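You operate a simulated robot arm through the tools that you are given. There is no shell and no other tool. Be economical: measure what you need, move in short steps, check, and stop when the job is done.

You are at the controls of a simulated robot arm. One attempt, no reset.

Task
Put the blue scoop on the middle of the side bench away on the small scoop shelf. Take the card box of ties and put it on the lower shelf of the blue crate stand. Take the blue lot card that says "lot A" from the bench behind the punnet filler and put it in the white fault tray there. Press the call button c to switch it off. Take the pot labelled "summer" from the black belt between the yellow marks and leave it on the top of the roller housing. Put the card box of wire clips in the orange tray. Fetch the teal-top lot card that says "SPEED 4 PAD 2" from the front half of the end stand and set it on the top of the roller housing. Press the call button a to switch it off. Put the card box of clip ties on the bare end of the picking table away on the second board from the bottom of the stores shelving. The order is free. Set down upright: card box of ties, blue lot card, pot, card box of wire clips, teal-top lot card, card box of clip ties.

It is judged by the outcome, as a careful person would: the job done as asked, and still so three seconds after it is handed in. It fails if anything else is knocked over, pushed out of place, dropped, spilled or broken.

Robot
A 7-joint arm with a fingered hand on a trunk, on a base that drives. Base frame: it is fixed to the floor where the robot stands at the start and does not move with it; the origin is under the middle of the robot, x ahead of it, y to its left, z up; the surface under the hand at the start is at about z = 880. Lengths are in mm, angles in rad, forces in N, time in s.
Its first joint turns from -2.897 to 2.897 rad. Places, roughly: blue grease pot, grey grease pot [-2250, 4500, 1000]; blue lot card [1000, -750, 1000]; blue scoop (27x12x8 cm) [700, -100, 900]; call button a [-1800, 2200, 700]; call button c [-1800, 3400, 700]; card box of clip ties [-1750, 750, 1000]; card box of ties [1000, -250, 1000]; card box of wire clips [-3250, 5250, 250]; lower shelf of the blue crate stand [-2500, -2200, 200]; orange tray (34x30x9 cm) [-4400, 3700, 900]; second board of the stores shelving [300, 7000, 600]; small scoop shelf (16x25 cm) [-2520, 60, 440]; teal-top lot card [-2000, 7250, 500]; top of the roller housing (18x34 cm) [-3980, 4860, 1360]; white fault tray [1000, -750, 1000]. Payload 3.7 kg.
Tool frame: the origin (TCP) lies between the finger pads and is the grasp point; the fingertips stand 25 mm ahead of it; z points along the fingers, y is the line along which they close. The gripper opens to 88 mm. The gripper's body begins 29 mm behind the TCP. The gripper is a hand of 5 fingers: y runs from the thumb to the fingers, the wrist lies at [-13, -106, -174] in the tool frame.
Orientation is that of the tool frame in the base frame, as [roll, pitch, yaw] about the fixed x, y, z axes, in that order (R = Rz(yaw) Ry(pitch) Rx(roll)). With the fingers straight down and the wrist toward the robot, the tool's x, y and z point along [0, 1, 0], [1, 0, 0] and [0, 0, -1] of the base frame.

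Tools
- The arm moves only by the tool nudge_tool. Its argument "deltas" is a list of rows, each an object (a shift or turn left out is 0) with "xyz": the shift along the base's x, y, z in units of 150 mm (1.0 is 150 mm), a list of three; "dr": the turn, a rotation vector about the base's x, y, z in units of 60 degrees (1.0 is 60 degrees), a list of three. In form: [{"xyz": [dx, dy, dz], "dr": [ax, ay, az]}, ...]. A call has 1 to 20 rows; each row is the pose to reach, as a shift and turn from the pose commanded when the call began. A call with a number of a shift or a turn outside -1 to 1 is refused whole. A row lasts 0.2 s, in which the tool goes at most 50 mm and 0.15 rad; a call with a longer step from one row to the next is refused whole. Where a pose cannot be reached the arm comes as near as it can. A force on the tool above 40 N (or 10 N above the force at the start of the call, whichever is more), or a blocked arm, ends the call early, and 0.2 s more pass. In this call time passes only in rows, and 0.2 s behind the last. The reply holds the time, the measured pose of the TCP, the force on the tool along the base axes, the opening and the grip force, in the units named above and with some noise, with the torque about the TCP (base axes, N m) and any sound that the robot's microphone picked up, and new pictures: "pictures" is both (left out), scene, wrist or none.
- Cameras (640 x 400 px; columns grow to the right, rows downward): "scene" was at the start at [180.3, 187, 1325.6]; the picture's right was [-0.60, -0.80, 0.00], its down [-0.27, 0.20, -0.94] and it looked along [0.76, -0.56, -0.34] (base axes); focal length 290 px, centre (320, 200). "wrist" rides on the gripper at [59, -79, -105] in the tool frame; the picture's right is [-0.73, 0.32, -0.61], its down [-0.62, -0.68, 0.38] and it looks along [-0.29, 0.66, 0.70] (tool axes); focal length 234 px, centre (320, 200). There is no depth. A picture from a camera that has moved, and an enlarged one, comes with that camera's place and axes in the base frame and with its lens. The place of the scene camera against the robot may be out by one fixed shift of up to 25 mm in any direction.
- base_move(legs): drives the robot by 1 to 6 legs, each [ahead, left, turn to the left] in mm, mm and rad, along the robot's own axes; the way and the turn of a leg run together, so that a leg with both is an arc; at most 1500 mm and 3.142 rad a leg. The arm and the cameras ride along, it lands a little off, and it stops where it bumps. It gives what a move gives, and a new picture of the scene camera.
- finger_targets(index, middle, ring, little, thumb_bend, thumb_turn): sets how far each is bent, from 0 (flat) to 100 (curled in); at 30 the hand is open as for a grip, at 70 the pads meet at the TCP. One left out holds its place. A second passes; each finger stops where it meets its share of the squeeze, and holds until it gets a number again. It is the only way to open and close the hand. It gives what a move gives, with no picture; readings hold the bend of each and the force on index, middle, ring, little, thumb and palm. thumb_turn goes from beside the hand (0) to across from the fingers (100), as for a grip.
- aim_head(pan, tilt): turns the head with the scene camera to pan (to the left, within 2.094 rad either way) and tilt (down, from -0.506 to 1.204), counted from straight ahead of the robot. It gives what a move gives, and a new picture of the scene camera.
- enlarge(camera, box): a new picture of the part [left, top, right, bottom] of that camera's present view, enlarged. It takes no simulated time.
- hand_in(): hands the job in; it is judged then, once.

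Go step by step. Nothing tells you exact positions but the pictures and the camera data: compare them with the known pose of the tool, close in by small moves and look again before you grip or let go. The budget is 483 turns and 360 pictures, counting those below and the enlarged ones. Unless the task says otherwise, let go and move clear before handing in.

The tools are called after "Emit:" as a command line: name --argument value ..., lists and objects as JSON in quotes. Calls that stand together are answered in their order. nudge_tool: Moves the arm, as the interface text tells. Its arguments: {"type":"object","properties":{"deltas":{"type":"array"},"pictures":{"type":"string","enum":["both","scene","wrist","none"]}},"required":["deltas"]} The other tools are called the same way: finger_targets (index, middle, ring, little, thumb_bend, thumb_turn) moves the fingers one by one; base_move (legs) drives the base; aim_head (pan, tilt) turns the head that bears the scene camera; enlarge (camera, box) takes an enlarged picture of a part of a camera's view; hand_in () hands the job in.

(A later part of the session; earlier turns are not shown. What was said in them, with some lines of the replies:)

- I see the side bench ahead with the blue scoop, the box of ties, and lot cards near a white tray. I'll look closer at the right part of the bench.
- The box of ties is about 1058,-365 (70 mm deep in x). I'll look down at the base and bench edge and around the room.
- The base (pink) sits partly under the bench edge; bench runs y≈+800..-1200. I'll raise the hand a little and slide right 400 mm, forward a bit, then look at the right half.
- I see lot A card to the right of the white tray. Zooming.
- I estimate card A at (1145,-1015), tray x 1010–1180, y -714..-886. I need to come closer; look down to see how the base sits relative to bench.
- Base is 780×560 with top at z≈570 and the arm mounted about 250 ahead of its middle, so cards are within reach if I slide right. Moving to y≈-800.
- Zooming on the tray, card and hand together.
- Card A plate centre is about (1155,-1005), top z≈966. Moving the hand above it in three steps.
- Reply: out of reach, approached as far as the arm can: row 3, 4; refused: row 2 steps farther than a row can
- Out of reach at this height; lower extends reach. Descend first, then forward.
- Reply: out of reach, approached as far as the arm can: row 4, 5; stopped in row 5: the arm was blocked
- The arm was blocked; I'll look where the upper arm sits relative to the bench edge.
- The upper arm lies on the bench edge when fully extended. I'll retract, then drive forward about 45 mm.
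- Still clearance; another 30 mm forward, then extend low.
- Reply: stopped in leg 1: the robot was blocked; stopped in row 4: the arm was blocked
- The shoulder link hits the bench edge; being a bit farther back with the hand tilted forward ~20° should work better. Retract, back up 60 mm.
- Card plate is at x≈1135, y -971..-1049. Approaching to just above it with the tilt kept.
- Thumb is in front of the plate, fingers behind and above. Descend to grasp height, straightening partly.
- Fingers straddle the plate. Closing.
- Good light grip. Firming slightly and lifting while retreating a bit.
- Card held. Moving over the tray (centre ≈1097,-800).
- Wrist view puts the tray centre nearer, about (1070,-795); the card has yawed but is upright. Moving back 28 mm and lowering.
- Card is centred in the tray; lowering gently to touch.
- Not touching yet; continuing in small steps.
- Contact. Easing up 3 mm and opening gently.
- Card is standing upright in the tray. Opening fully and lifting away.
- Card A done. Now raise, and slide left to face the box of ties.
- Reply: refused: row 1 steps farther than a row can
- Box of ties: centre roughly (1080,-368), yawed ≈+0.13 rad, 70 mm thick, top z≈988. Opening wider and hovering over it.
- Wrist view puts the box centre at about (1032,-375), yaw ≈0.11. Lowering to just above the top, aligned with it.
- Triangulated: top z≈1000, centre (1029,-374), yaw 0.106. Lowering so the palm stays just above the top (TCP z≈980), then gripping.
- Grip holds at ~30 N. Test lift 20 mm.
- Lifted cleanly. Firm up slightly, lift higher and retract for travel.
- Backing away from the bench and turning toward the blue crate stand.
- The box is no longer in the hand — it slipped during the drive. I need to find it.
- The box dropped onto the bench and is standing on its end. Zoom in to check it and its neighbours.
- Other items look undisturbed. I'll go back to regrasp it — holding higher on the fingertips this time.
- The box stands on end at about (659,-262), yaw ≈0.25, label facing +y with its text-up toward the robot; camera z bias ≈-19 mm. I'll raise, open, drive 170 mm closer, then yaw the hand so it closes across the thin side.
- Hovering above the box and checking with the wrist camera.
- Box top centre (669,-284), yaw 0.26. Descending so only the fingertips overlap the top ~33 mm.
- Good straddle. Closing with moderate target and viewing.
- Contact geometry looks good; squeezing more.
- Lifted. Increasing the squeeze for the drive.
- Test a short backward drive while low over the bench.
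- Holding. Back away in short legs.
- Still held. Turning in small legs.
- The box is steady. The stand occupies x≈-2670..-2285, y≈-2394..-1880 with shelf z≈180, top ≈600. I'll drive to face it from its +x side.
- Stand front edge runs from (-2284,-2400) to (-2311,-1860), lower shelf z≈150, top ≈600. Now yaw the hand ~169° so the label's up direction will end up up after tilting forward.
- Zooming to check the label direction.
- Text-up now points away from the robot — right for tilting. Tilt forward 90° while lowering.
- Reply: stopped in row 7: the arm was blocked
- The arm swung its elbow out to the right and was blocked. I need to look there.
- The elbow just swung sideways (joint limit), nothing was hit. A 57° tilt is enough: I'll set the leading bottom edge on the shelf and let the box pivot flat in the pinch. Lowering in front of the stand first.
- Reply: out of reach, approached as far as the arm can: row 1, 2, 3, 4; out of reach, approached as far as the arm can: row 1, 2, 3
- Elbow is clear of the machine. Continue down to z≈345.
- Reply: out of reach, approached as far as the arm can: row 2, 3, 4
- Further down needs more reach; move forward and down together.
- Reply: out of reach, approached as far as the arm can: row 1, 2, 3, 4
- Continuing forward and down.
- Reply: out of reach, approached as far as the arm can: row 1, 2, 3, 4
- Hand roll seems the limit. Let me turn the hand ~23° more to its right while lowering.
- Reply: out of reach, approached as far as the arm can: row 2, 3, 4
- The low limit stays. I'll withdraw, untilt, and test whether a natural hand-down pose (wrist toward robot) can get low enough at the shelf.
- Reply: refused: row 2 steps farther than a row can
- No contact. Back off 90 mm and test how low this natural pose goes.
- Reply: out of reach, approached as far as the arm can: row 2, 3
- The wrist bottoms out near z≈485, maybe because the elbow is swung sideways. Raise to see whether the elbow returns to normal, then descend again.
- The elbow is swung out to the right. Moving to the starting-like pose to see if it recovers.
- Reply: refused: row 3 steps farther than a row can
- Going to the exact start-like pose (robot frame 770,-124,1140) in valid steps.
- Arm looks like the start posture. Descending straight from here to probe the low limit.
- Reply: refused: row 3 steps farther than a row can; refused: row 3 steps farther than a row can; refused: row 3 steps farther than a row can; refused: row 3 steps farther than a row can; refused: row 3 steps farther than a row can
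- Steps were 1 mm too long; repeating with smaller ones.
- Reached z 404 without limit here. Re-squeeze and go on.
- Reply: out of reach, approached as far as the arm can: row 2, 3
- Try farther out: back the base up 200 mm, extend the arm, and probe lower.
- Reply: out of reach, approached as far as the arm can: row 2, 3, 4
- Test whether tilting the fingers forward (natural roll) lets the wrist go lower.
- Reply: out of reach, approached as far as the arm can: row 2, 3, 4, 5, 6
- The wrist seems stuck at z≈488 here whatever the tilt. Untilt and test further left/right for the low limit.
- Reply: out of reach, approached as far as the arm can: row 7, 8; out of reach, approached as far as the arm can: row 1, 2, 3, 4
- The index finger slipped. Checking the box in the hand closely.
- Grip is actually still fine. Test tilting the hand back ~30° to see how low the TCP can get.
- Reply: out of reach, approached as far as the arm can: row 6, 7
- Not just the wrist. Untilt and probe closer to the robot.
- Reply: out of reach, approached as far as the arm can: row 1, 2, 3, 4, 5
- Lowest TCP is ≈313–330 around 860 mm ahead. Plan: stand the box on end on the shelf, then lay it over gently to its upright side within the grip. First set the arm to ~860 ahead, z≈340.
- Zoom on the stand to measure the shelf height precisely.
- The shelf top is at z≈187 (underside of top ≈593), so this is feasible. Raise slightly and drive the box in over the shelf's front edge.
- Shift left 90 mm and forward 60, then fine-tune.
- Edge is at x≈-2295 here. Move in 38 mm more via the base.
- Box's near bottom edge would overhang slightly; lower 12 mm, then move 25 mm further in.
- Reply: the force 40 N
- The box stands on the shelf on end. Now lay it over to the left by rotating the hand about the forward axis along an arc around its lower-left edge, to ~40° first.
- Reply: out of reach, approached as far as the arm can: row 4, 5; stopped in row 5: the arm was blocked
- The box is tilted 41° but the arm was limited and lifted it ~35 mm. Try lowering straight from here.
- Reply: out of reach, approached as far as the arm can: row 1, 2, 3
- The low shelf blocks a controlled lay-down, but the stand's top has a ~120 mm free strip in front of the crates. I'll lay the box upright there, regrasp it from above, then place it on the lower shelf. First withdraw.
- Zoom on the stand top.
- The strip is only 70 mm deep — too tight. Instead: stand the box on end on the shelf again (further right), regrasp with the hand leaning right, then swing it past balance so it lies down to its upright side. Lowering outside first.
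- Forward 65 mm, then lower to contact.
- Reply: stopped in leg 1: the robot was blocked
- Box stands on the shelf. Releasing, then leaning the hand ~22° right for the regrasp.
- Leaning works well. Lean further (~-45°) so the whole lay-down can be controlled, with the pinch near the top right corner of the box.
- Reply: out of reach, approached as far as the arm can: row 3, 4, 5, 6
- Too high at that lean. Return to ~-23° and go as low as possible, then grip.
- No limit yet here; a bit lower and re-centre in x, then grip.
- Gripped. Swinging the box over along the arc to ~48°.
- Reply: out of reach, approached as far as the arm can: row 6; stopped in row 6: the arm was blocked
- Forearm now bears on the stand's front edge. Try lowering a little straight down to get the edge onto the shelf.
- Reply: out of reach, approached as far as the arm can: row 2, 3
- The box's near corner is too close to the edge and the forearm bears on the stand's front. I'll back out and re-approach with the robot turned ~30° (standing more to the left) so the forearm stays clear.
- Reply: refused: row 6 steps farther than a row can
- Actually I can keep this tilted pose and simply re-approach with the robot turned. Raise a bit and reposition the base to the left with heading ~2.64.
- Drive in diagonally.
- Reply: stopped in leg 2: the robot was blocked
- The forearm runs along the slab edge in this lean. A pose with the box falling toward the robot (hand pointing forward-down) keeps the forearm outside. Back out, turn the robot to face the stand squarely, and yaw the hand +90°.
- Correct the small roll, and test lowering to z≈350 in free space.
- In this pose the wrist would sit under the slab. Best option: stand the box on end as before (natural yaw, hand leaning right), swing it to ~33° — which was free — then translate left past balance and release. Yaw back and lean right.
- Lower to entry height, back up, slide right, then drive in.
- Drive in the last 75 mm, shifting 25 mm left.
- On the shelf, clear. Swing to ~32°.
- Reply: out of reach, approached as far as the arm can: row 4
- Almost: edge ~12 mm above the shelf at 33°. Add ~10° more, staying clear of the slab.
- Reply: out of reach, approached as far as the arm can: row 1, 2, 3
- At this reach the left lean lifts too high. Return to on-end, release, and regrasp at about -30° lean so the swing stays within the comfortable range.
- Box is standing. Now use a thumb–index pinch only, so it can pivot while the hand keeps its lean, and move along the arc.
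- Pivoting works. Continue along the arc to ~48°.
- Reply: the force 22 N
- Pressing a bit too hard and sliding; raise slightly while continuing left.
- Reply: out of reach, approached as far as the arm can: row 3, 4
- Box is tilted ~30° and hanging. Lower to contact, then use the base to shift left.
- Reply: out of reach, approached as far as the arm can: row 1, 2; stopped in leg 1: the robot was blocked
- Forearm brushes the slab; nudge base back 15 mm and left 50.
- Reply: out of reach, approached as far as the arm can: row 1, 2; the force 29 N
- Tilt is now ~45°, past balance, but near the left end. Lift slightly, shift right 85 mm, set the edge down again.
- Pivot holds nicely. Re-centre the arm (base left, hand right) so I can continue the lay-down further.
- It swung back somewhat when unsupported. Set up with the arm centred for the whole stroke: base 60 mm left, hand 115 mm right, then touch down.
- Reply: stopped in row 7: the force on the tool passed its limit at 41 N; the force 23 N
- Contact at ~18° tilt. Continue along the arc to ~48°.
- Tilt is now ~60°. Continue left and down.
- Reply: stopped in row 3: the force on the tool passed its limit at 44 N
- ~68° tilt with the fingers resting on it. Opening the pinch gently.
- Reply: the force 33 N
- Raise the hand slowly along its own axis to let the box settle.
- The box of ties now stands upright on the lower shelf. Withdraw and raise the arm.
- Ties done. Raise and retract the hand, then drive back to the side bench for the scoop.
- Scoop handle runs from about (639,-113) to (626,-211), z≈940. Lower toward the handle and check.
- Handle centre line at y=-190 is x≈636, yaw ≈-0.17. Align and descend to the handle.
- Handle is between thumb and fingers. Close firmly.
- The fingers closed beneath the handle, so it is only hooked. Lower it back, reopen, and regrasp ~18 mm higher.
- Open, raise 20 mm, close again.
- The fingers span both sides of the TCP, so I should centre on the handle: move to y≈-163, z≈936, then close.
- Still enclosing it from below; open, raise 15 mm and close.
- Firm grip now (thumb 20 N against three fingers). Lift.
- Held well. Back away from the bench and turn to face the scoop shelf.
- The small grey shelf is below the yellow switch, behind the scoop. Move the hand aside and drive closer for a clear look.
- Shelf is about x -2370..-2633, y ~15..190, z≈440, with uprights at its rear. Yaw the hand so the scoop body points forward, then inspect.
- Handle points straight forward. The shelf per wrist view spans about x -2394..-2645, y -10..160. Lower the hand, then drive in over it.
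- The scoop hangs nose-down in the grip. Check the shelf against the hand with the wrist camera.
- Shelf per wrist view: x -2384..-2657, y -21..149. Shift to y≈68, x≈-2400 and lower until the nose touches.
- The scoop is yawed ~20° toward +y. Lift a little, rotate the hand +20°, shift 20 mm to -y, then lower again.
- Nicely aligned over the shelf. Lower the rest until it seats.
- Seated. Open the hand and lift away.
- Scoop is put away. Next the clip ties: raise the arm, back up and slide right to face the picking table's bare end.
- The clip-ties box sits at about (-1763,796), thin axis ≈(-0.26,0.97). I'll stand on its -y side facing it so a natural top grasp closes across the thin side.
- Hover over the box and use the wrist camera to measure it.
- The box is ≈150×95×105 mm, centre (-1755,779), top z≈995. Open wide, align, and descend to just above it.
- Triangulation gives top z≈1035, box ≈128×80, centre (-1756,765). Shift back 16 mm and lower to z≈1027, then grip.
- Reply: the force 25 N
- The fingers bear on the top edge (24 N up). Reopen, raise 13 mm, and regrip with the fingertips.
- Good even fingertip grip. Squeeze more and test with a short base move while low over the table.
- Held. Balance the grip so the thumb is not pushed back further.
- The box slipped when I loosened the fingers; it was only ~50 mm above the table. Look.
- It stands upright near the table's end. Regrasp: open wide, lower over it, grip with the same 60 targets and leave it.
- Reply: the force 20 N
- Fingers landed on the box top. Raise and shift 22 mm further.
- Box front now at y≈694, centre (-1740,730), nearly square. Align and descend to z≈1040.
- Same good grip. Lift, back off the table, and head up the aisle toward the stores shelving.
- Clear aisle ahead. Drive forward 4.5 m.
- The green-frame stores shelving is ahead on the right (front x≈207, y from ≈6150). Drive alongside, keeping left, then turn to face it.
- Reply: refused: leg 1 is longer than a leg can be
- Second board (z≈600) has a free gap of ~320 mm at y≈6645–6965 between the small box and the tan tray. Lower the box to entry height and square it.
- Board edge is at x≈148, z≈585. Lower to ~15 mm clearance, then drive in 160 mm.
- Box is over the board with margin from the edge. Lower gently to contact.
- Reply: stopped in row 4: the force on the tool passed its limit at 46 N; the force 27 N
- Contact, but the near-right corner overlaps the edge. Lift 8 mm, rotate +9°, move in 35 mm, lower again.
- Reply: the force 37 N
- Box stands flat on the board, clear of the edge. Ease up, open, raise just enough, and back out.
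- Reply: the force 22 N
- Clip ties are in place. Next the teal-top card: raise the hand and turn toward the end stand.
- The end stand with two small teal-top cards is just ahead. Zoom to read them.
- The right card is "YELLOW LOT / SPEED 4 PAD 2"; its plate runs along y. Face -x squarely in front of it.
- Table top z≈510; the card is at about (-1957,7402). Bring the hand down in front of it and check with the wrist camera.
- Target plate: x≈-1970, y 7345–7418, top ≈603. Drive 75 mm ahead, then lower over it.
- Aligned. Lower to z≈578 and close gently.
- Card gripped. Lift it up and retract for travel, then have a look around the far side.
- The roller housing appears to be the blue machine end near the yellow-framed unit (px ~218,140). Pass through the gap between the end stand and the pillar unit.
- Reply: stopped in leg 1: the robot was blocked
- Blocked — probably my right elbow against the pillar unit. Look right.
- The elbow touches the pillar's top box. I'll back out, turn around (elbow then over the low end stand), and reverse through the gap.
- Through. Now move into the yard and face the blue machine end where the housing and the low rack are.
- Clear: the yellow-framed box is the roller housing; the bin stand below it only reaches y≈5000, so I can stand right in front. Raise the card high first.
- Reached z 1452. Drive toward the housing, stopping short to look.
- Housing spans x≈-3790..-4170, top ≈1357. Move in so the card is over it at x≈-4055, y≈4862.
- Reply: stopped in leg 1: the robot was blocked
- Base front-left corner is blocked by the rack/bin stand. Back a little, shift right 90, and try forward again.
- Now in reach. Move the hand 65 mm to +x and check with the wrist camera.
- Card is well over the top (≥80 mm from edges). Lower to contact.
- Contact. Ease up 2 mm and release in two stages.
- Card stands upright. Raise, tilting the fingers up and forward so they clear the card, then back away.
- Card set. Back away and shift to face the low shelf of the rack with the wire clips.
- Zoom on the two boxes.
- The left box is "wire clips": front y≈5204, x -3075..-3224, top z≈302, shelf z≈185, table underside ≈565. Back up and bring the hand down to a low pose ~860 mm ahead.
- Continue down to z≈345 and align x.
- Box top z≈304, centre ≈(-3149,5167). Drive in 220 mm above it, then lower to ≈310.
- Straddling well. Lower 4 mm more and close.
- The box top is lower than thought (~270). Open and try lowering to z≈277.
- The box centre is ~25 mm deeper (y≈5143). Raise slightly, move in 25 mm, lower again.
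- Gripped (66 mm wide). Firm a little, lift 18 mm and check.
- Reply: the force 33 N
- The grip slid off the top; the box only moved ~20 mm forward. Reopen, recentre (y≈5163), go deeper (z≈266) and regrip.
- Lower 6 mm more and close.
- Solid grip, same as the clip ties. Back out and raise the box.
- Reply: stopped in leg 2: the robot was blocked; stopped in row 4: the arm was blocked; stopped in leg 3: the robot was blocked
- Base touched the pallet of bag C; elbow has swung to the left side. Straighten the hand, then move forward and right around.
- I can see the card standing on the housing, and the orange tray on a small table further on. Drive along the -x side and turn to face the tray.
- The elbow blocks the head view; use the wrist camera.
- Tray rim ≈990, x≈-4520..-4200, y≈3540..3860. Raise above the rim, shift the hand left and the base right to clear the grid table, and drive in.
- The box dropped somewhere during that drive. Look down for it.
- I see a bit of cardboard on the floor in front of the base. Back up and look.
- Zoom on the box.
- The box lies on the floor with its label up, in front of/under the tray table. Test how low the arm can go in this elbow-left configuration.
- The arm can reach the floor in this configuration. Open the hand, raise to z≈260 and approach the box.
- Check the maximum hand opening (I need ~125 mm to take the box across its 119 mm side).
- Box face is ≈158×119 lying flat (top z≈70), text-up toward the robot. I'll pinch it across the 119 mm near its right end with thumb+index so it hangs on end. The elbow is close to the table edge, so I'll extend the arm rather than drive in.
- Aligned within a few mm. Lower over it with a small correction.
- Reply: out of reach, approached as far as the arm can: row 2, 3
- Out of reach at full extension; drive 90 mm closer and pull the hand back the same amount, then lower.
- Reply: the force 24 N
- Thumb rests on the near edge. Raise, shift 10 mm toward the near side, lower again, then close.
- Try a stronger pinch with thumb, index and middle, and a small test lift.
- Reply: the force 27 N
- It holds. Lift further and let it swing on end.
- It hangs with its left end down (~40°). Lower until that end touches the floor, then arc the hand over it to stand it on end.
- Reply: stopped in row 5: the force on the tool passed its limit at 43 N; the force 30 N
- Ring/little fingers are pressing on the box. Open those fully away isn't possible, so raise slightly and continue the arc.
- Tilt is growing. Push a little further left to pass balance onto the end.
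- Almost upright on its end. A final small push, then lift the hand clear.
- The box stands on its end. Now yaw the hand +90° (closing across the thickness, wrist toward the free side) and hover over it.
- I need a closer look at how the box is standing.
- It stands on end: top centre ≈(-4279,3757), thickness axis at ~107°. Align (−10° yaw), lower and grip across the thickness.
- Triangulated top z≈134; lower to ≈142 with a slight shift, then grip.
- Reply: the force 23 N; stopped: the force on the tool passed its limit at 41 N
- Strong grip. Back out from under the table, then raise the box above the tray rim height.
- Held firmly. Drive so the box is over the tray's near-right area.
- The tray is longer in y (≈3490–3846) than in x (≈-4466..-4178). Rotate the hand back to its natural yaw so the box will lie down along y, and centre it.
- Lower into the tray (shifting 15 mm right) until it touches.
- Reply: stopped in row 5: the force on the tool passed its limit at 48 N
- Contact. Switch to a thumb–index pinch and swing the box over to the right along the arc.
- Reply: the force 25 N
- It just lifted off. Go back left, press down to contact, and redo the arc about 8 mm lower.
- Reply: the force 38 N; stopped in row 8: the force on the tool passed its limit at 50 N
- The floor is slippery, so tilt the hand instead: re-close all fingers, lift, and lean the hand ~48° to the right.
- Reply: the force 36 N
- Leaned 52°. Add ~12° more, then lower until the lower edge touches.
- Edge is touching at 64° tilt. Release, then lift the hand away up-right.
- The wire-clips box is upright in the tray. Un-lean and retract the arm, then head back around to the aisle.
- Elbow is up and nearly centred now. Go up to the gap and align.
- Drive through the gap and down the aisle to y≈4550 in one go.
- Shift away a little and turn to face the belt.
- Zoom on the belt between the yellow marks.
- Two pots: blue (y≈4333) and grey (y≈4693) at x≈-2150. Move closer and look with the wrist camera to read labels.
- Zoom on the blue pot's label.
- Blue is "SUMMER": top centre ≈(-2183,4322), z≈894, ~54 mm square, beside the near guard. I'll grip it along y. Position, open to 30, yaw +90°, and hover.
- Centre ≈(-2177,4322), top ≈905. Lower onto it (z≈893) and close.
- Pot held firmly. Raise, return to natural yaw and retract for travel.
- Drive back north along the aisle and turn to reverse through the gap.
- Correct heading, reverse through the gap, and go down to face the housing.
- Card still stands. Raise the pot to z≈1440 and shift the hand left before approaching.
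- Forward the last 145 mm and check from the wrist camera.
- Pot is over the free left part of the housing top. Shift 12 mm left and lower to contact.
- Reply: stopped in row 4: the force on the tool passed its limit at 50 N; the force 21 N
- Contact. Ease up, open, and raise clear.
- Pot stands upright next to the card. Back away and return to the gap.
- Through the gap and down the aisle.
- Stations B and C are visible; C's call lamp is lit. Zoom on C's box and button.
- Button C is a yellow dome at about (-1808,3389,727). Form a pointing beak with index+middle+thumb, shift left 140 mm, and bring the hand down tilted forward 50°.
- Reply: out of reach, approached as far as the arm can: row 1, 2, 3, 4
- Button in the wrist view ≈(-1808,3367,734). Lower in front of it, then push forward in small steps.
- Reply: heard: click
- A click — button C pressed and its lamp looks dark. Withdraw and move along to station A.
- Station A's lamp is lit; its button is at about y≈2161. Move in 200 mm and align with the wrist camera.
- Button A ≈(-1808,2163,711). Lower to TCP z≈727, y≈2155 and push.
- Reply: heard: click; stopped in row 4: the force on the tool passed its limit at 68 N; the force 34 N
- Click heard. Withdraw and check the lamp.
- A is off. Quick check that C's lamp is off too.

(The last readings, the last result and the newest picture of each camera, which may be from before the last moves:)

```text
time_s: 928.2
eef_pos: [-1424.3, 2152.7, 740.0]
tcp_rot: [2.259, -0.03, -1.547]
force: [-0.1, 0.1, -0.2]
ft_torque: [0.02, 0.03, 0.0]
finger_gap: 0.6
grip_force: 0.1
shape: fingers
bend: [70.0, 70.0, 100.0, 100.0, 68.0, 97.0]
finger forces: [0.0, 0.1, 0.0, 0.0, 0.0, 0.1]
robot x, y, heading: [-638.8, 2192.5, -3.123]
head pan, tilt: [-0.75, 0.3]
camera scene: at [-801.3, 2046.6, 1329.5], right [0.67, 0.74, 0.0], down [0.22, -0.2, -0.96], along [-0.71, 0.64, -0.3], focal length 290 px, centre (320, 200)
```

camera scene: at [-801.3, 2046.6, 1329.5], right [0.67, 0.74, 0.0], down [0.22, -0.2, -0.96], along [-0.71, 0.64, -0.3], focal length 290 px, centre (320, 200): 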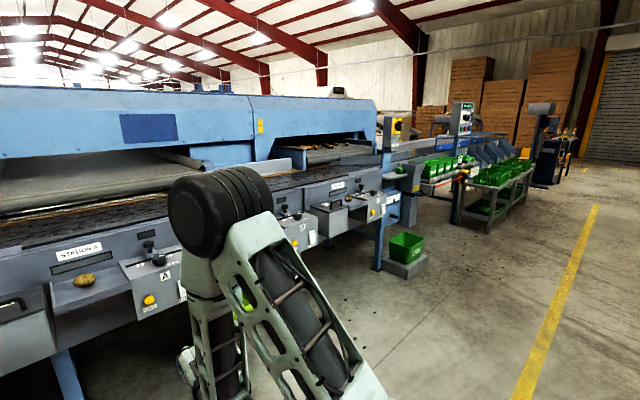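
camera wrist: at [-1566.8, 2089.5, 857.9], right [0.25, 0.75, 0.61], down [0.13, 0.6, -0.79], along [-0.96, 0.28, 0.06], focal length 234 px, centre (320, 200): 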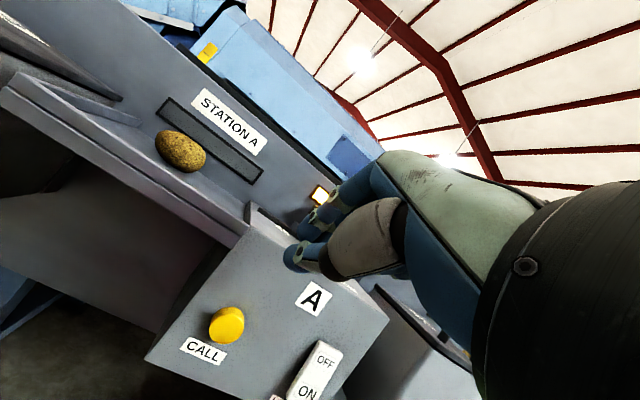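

Emit:
enlarge --camera "scene" --box '[270, 160, 410, 260]'

```text
4.00 times, centred on (340, 210) of scene
camera zoom: at [-801.3, 2046.6, 1329.5], right [0.67, 0.74, 0.0], down [0.22, -0.2, -0.96], along [-0.71, 0.64, -0.3], focal length 1160 px, centre (240, 160)
```

zoom: 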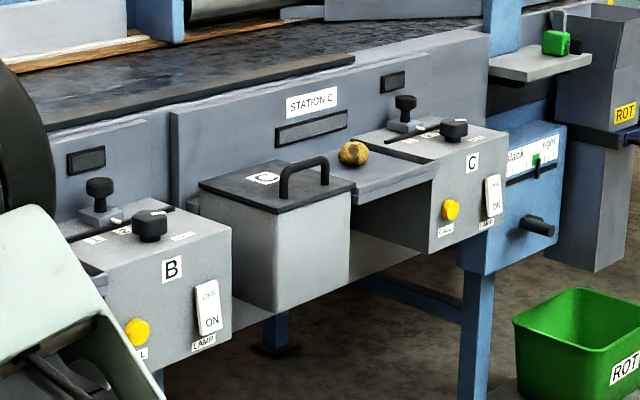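

All three lamps visible (A, B and C) are dark, every item has been placed, and the robot is clear of everything. I'm handing in.

Emit:
hand_in

```text
The job is handed in.
```

All nine jobs are handed in, and each ended as asked, but two boxes were dropped along the way and I could not re-check every spot at the end.

- **Drops:** the ties box fell once and the clip ties box fell once; each landed on the bench or table it was taken from. The wire clips box fell to the floor in front of the orange tray. All three were picked up again and set down upright.
- **Contact:** the arm or base touched the side bench edge, the blue crate stand, the pillar unit, a bag pallet, the crate rack and a conveyor. I saw nothing moved by this, but did not go back to look at each one.
- **End state:** both call lamps A and C are off. I last saw each placed item standing correctly when I let go of it or passed it later.
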